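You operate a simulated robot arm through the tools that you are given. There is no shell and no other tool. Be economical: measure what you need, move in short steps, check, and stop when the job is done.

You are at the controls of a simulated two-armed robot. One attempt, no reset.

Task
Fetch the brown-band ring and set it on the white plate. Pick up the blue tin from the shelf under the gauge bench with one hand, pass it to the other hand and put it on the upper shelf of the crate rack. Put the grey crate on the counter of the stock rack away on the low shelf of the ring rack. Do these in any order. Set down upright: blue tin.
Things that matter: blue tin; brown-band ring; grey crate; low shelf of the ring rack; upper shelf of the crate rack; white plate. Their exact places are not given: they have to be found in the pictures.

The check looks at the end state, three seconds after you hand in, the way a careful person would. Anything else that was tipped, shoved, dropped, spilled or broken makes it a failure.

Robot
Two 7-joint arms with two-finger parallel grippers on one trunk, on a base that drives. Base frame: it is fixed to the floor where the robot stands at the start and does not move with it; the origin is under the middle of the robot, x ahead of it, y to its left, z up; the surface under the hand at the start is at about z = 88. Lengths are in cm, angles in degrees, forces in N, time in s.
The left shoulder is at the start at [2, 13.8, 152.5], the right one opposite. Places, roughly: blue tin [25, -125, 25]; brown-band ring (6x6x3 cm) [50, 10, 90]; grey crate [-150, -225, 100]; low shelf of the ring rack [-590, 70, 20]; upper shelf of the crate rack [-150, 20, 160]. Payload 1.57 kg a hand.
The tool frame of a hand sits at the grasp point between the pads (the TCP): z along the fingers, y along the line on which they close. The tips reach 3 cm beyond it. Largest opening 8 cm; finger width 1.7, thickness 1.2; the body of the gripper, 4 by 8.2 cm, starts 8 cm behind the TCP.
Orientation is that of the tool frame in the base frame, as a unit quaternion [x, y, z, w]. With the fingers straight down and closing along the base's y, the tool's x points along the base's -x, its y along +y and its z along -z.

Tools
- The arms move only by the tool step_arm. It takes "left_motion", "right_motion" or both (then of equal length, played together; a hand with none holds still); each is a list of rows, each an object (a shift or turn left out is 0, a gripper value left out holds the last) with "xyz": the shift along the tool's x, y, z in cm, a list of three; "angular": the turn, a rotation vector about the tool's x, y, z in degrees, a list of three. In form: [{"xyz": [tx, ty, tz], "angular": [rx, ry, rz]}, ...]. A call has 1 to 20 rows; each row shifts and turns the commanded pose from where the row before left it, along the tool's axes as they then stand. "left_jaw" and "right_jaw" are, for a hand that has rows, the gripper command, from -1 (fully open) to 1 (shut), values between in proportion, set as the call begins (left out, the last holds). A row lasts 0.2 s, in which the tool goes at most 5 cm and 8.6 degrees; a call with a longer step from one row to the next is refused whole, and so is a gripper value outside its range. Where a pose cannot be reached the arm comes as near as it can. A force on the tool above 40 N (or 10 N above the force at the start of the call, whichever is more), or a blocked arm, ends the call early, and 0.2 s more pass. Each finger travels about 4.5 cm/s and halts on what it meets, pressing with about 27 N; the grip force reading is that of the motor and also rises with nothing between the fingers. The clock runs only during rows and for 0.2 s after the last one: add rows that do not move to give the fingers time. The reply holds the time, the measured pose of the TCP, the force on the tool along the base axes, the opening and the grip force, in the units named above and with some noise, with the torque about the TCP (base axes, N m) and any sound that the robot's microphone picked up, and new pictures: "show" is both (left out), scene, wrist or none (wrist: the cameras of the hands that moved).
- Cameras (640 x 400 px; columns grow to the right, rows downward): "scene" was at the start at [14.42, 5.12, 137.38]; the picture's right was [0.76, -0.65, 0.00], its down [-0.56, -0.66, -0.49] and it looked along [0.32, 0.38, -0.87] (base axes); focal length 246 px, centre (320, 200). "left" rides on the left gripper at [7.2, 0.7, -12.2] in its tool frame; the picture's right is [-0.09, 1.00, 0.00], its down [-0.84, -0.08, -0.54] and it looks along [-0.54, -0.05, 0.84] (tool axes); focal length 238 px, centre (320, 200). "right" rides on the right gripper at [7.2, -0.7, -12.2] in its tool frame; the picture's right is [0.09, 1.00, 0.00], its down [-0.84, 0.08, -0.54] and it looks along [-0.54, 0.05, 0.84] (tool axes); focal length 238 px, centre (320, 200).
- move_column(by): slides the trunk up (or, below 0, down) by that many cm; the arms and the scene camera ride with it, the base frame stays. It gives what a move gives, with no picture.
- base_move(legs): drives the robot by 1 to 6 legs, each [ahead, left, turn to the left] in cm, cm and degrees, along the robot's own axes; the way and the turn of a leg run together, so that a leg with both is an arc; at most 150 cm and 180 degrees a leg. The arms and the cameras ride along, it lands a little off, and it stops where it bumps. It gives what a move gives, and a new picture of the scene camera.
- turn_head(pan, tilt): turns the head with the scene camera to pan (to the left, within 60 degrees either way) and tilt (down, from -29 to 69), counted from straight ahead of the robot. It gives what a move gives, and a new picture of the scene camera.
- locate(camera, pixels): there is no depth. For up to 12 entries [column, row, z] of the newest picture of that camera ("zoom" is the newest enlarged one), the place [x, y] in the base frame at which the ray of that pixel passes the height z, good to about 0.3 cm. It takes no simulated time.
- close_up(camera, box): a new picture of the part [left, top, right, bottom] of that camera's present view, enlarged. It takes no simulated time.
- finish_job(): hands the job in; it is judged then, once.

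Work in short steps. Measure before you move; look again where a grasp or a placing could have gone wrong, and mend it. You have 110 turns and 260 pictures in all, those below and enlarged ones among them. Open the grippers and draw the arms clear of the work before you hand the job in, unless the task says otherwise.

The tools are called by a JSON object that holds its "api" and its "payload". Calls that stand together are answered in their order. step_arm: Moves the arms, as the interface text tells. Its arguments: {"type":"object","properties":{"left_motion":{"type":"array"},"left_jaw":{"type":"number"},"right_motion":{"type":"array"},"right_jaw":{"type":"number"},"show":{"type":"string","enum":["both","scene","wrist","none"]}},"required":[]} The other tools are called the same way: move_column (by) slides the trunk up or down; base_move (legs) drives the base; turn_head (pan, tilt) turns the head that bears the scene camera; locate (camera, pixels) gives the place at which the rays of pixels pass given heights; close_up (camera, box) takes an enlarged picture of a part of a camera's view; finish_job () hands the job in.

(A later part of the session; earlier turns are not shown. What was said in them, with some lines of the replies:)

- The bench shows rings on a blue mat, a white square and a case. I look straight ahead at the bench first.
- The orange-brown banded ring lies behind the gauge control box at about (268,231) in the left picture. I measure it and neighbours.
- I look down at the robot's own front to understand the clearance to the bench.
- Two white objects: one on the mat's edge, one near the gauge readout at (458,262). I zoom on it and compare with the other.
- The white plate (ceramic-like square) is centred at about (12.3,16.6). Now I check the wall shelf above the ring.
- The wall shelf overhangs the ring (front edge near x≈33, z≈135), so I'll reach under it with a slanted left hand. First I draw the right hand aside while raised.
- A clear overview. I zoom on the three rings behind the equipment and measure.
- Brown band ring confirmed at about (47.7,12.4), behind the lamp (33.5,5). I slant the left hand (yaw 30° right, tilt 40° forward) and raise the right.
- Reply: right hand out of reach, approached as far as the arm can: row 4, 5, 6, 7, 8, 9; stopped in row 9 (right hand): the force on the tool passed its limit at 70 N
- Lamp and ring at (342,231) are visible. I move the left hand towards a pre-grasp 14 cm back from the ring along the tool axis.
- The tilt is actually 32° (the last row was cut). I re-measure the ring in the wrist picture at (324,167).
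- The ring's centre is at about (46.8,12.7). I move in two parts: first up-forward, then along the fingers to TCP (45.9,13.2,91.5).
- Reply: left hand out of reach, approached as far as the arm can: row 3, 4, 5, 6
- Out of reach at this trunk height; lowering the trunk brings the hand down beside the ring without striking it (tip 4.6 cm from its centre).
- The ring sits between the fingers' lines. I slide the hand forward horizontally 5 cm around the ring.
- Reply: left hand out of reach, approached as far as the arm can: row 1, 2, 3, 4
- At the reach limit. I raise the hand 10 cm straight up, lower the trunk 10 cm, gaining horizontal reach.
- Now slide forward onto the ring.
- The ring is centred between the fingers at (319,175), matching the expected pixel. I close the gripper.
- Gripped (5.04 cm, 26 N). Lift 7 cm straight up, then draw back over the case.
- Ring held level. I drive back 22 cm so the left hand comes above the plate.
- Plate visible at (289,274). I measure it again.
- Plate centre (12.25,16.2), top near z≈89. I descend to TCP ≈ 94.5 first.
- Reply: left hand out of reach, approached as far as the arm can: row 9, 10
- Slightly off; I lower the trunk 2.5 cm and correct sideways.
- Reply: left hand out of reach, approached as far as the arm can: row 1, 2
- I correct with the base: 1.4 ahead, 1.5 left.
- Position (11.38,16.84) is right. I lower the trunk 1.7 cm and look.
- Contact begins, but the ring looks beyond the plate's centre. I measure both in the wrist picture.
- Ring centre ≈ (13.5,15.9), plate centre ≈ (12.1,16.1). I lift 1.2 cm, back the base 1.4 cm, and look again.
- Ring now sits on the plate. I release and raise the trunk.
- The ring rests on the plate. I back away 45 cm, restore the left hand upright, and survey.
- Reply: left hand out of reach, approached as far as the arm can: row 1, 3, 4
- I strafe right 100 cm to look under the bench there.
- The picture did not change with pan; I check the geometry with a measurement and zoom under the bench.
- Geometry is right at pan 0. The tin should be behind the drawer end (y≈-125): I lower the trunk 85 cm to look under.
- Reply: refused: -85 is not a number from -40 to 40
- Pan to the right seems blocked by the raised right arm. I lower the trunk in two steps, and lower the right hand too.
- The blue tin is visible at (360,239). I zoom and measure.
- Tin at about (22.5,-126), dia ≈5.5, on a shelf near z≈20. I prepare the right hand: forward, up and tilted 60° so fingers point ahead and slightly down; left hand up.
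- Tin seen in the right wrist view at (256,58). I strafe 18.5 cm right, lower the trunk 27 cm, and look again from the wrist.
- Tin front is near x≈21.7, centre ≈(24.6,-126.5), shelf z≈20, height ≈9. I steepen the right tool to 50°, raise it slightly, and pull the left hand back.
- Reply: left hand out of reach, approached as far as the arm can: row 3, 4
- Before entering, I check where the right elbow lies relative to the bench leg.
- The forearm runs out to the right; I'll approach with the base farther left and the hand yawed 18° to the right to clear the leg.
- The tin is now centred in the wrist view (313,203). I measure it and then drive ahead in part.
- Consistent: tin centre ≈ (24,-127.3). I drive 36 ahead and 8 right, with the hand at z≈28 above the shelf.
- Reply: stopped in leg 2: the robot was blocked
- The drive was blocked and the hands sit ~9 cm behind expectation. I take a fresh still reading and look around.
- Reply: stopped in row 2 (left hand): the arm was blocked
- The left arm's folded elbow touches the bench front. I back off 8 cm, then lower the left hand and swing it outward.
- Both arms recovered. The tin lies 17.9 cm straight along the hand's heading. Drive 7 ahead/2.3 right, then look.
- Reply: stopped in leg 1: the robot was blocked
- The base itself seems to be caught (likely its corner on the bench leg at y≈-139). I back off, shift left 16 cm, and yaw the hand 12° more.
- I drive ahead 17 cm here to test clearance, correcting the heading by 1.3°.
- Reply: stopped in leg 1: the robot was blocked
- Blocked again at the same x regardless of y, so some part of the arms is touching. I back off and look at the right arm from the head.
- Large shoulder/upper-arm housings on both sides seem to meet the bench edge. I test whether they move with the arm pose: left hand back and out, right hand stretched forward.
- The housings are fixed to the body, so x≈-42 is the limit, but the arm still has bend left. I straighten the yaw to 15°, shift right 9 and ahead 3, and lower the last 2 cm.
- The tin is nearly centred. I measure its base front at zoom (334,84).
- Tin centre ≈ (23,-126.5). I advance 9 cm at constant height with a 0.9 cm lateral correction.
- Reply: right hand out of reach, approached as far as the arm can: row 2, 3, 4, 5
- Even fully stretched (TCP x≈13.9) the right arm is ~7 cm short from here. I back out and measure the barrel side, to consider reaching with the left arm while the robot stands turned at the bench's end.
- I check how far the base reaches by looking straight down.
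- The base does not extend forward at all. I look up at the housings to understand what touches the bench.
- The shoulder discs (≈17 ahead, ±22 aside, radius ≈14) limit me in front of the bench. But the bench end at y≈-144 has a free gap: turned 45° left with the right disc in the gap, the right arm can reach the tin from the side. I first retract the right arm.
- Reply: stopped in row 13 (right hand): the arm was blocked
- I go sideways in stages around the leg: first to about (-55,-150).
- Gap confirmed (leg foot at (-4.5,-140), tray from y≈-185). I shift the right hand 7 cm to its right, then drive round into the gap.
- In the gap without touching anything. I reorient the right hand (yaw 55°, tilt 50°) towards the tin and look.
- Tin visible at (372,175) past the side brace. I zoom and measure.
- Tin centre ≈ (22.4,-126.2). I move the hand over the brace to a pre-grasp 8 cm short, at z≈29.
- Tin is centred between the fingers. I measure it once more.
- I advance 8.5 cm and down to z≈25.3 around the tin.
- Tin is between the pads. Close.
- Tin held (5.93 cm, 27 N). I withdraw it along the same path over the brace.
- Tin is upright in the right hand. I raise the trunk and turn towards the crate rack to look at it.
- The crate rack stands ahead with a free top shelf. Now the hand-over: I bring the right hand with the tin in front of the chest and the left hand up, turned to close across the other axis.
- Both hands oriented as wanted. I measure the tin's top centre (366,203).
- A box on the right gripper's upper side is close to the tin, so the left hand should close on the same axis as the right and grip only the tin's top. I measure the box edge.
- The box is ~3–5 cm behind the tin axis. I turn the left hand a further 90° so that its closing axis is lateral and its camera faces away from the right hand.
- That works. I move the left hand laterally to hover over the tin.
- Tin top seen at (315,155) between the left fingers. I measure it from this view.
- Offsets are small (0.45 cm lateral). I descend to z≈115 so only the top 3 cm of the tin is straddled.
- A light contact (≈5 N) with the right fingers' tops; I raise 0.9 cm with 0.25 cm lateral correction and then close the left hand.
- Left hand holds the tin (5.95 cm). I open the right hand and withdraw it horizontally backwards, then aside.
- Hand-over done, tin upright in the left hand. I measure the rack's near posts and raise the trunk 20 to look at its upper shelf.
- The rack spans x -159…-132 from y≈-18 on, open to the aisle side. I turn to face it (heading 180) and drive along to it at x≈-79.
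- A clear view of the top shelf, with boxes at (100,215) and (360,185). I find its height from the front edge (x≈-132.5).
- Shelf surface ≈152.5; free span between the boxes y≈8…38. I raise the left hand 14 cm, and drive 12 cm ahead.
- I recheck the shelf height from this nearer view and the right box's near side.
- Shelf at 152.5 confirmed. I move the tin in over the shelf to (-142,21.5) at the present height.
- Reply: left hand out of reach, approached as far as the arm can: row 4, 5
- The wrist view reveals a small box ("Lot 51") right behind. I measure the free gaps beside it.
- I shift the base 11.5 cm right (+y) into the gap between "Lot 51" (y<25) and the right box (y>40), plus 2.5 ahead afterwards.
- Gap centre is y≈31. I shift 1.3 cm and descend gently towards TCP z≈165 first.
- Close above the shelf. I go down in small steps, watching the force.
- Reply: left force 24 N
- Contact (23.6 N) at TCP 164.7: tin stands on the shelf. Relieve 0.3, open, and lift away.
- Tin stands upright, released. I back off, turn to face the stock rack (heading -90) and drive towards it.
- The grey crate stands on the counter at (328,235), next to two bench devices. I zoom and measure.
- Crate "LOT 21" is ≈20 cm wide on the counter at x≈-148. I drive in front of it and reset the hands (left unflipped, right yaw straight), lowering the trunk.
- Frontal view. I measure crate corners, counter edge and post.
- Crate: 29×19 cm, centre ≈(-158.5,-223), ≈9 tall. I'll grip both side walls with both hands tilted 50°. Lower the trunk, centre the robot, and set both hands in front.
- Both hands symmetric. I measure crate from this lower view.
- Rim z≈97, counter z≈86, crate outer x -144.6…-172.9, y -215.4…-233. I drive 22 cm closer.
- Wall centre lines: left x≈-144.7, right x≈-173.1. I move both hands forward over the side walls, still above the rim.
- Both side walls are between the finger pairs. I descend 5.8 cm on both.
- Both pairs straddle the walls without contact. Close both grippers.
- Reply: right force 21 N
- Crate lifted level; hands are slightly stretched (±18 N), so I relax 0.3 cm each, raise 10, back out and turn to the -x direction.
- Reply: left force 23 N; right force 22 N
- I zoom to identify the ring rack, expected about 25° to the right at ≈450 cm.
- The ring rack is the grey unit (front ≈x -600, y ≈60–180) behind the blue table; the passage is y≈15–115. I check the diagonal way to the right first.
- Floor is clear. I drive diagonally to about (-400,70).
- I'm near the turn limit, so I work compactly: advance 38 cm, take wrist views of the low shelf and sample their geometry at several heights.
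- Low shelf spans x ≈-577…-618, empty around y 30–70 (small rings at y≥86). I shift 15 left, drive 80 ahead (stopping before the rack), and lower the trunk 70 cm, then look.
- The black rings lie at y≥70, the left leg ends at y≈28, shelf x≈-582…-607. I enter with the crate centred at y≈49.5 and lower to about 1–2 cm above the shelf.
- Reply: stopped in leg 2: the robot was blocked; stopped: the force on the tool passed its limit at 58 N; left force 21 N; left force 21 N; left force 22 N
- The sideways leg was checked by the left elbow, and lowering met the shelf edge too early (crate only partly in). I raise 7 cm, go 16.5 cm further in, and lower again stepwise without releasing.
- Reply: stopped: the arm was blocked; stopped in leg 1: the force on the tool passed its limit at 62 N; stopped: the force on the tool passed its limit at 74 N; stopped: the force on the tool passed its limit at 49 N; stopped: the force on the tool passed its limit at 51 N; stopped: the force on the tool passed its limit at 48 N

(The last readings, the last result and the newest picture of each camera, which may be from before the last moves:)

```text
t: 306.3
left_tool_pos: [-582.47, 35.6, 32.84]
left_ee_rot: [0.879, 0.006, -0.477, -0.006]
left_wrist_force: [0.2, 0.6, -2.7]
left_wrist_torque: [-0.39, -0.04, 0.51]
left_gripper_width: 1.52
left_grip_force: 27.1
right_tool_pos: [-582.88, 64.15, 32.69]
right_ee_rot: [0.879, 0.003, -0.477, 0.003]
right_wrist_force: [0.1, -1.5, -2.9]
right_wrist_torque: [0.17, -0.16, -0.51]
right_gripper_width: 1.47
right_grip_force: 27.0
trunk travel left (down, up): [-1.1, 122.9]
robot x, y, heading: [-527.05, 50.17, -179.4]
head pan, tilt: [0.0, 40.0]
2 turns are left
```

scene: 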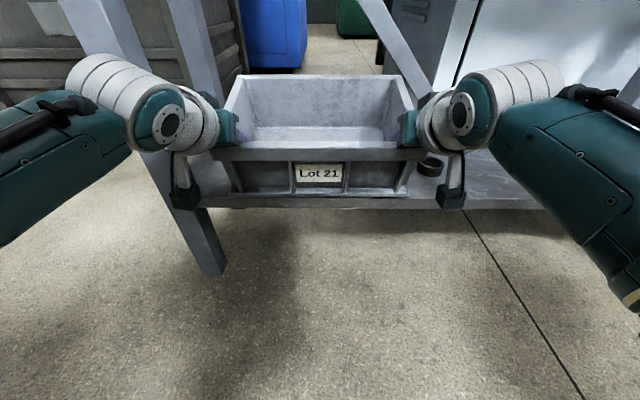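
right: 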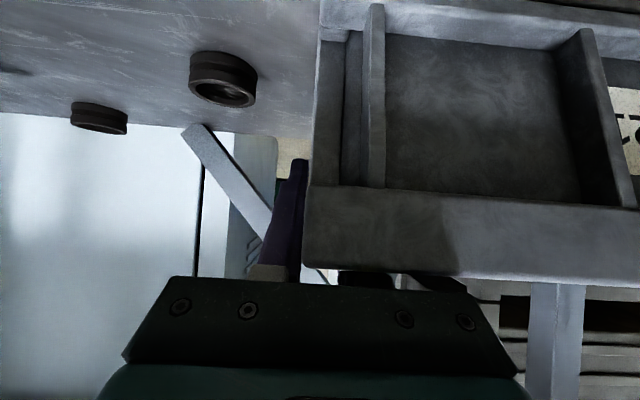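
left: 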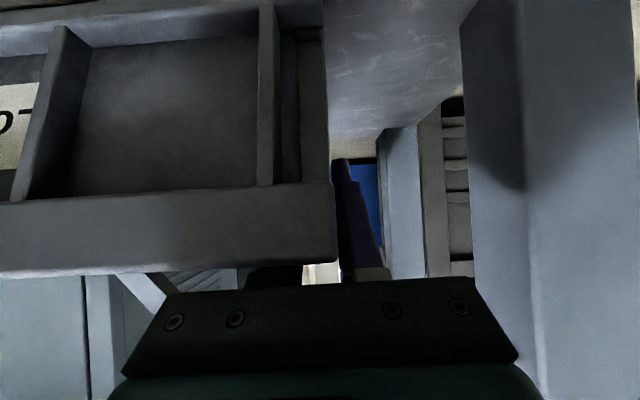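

The crate now rests on the shelf (lowering is met by ~50 N, wrist loads near zero). I open both hands partly, lift them out along the walls, withdraw, step back right-wards and look.

{"api": "step_arm", "payload": {"left_motion": [{}, {}, {}, {}], "right_motion": [{}, {}, {}, {}], "left_jaw": 0, "right_jaw": 0, "show": "none"}}

{"api": "step_arm", "payload": {"left_motion": [{"xyz": [-1.26, 0, -0.82]}, {"xyz": [-1.26, 0, -0.82]}, {"xyz": [-1.26, 0, -0.82]}, {"xyz": [-1.26, 0, -0.82]}, {}], "right_motion": [{"xyz": [-1.26, 0, -0.82]}, {"xyz": [-1.26, 0, -0.82]}, {"xyz": [-1.26, 0, -0.82]}, {"xyz": [-1.26, 0, -0.82]}, {}], "show": "none"}}

{"api": "step_arm", "payload": {"left_motion": [{"xyz": [0, 0, -2.5]}, {"xyz": [0, 0, -2.5]}, {"xyz": [0, 0, -2.5]}, {"xyz": [0, 0, -2.5]}, {"xyz": [0, 0, -2.5]}, {"xyz": [0, 0, -2.5]}, {}], "right_motion": [{"xyz": [0, 0, -2.5]}, {"xyz": [0, 0, -2.5]}, {"xyz": [0, 0, -2.5]}, {"xyz": [0, 0, -2.5]}, {"xyz": [0, 0, -2.5]}, {"xyz": [0, 0, -2.5]}, {}], "show": "scene"}}

{"api": "base_move", "payload": {"legs": [[-8, -5, 0], [-12, 0, 0]]}}

{"api": "step_arm", "payload": {"left_motion": [{}, {}], "right_motion": [{}, {}], "left_jaw": -1, "right_jaw": -1, "show": "scene"}}

```text
t: 307.3
left_tool_pos: [-582.82, 35.72, 32.94]
left_ee_rot: [0.878, 0.006, -0.479, -0.007]
left_wrist_force: [-0.3, -0.1, 6.1]
left_wrist_torque: [0.13, -0.35, -0.06]
left_gripper_width: 3.92
left_grip_force: 0.1
right_tool_pos: [-583.19, 64.11, 32.96]
right_ee_rot: [0.878, 0.004, -0.479, 0.004]
right_wrist_force: [-0.9, 1.8, 5.4]
right_wrist_torque: [-0.19, -0.39, 0.08]
right_gripper_width: 3.88
right_grip_force: 0.1
trunk travel left (down, up): [-1.1, 122.9]
robot x, y, heading: [-527.35, 50.5, -179.7]
head pan, tilt: [0.0, 40.0]
```

```text
t: 308.5
left_tool_pos: [-582.44, 35.68, 38.88]
left_ee_rot: [0.879, 0.006, -0.477, -0.007]
left_wrist_force: [-0.4, 0.7, 0.0]
left_wrist_torque: [0.01, -0.02, 0.04]
left_gripper_width: 4.01
left_grip_force: 0.1
right_tool_pos: [-582.88, 64.18, 38.94]
right_ee_rot: [0.879, 0.003, -0.478, 0.004]
right_wrist_force: [-0.3, -0.4, 0.1]
right_wrist_torque: [0.01, -0.02, -0.01]
right_gripper_width: 4.0
right_grip_force: 0.0
trunk travel left (down, up): [-1.1, 122.9]
robot x, y, heading: [-527.06, 50.56, -179.5]
head pan, tilt: [0.0, 40.0]
```

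```text
t: 310.1
left_tool_pos: [-570.05, 35.56, 46.86]
left_ee_rot: [0.879, 0.006, -0.478, -0.007]
left_wrist_force: [-0.3, 0.6, 0.4]
left_wrist_torque: [-0.01, 0.0, 0.0]
left_gripper_width: 3.98
left_grip_force: 0.0
right_tool_pos: [-570.48, 64.22, 46.85]
right_ee_rot: [0.879, 0.003, -0.477, 0.003]
right_wrist_force: [0.7, -0.5, 0.1]
right_wrist_torque: [0.0, -0.02, 0.0]
right_gripper_width: 4.0
right_grip_force: 0.1
trunk travel left (down, up): [-1.1, 122.9]
robot x, y, heading: [-527.17, 50.61, -179.5]
head pan, tilt: [0.0, 40.0]
```

scene: 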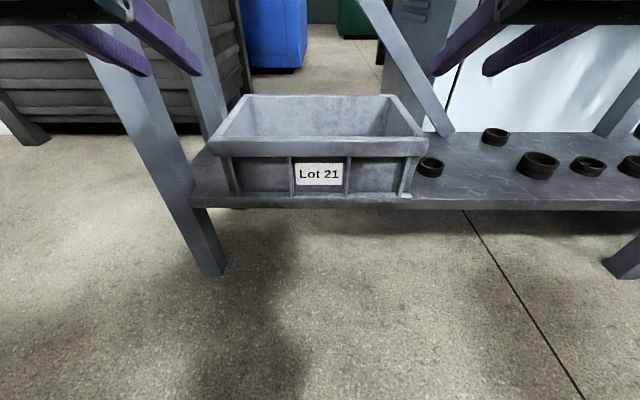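

```text
t: 312.1
left_tool_pos: [-550.63, 40.88, 47.02]
left_ee_rot: [0.878, 0.007, -0.478, -0.006]
left_wrist_force: [-0.2, -0.5, 0.9]
left_wrist_torque: [0.01, -0.02, -0.04]
left_gripper_width: 4.0
left_grip_force: 0.0
right_tool_pos: [-550.89, 69.43, 47.07]
right_ee_rot: [0.878, 0.003, -0.478, 0.003]
right_wrist_force: [0.3, 0.6, -0.1]
right_wrist_torque: [0.03, -0.01, 0.01]
right_gripper_width: 3.98
right_grip_force: 0.1
trunk travel left (down, up): [-1.1, 122.9]
robot x, y, heading: [-507.38, 55.68, -179.5]
head pan, tilt: [0.0, 40.0]
```

scene: 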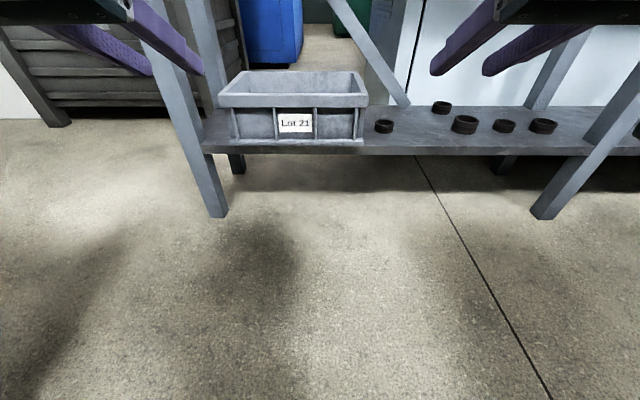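

```text
t: 312.7
left_tool_pos: [-550.58, 40.76, 46.98]
left_ee_rot: [0.878, 0.006, -0.478, -0.006]
left_wrist_force: [0.0, 0.3, 0.1]
left_wrist_torque: [0.01, -0.03, 0.0]
left_gripper_width: 8.01
left_grip_force: 0.1
right_tool_pos: [-550.72, 69.38, 46.99]
right_ee_rot: [0.879, 0.003, -0.477, 0.003]
right_wrist_force: [-0.5, 0.0, -0.2]
right_wrist_torque: [0.0, -0.03, 0.0]
right_gripper_width: 7.99
right_grip_force: 0.0
trunk travel left (down, up): [-1.1, 122.9]
robot x, y, heading: [-507.59, 55.72, -179.3]
head pan, tilt: [0.0, 40.0]
1 turns are left
```

scene: 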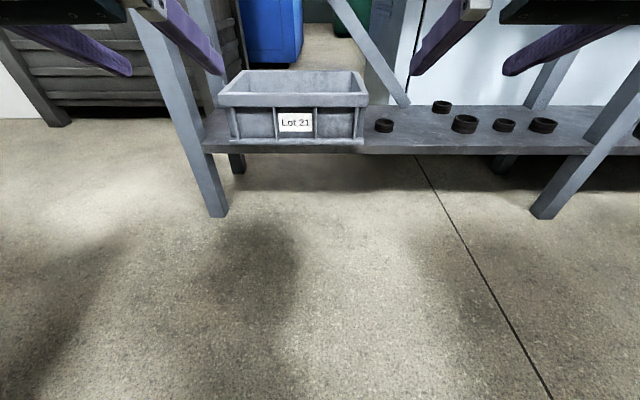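

The crate stands level on the low shelf of the ring rack next to the rings, both grippers are open and clear; I hand the job in.

{"api": "finish_job", "payload": {}}

```text
The job is handed in.
```

All three items are placed and the job is handed in, but I don't have the check's verdict.

- **Brown-band ring:** it sits on the white plate. I confirmed this in a picture right after letting go.
- **Blue tin:** it was picked with the right hand, passed to the left, and stands upright on the top shelf of the crate rack, between two boxes.
- **Grey crate:** it stands level on the low shelf of the ring rack, close to the front edge and beside the small black rings, which it does not touch.

The robot met resistance several times. While I reached for the tin, its shoulders or left arm pressed on the gauge bench's front edge. While I set the crate down, its left side was stopped once, probably by the blue table. Lowering the crate pressed on the shelf with about 50 to 75 N.

I saw nothing moved in later views of the crate shelf. I did not look again at the gauge bench top or the blue table after those contacts.
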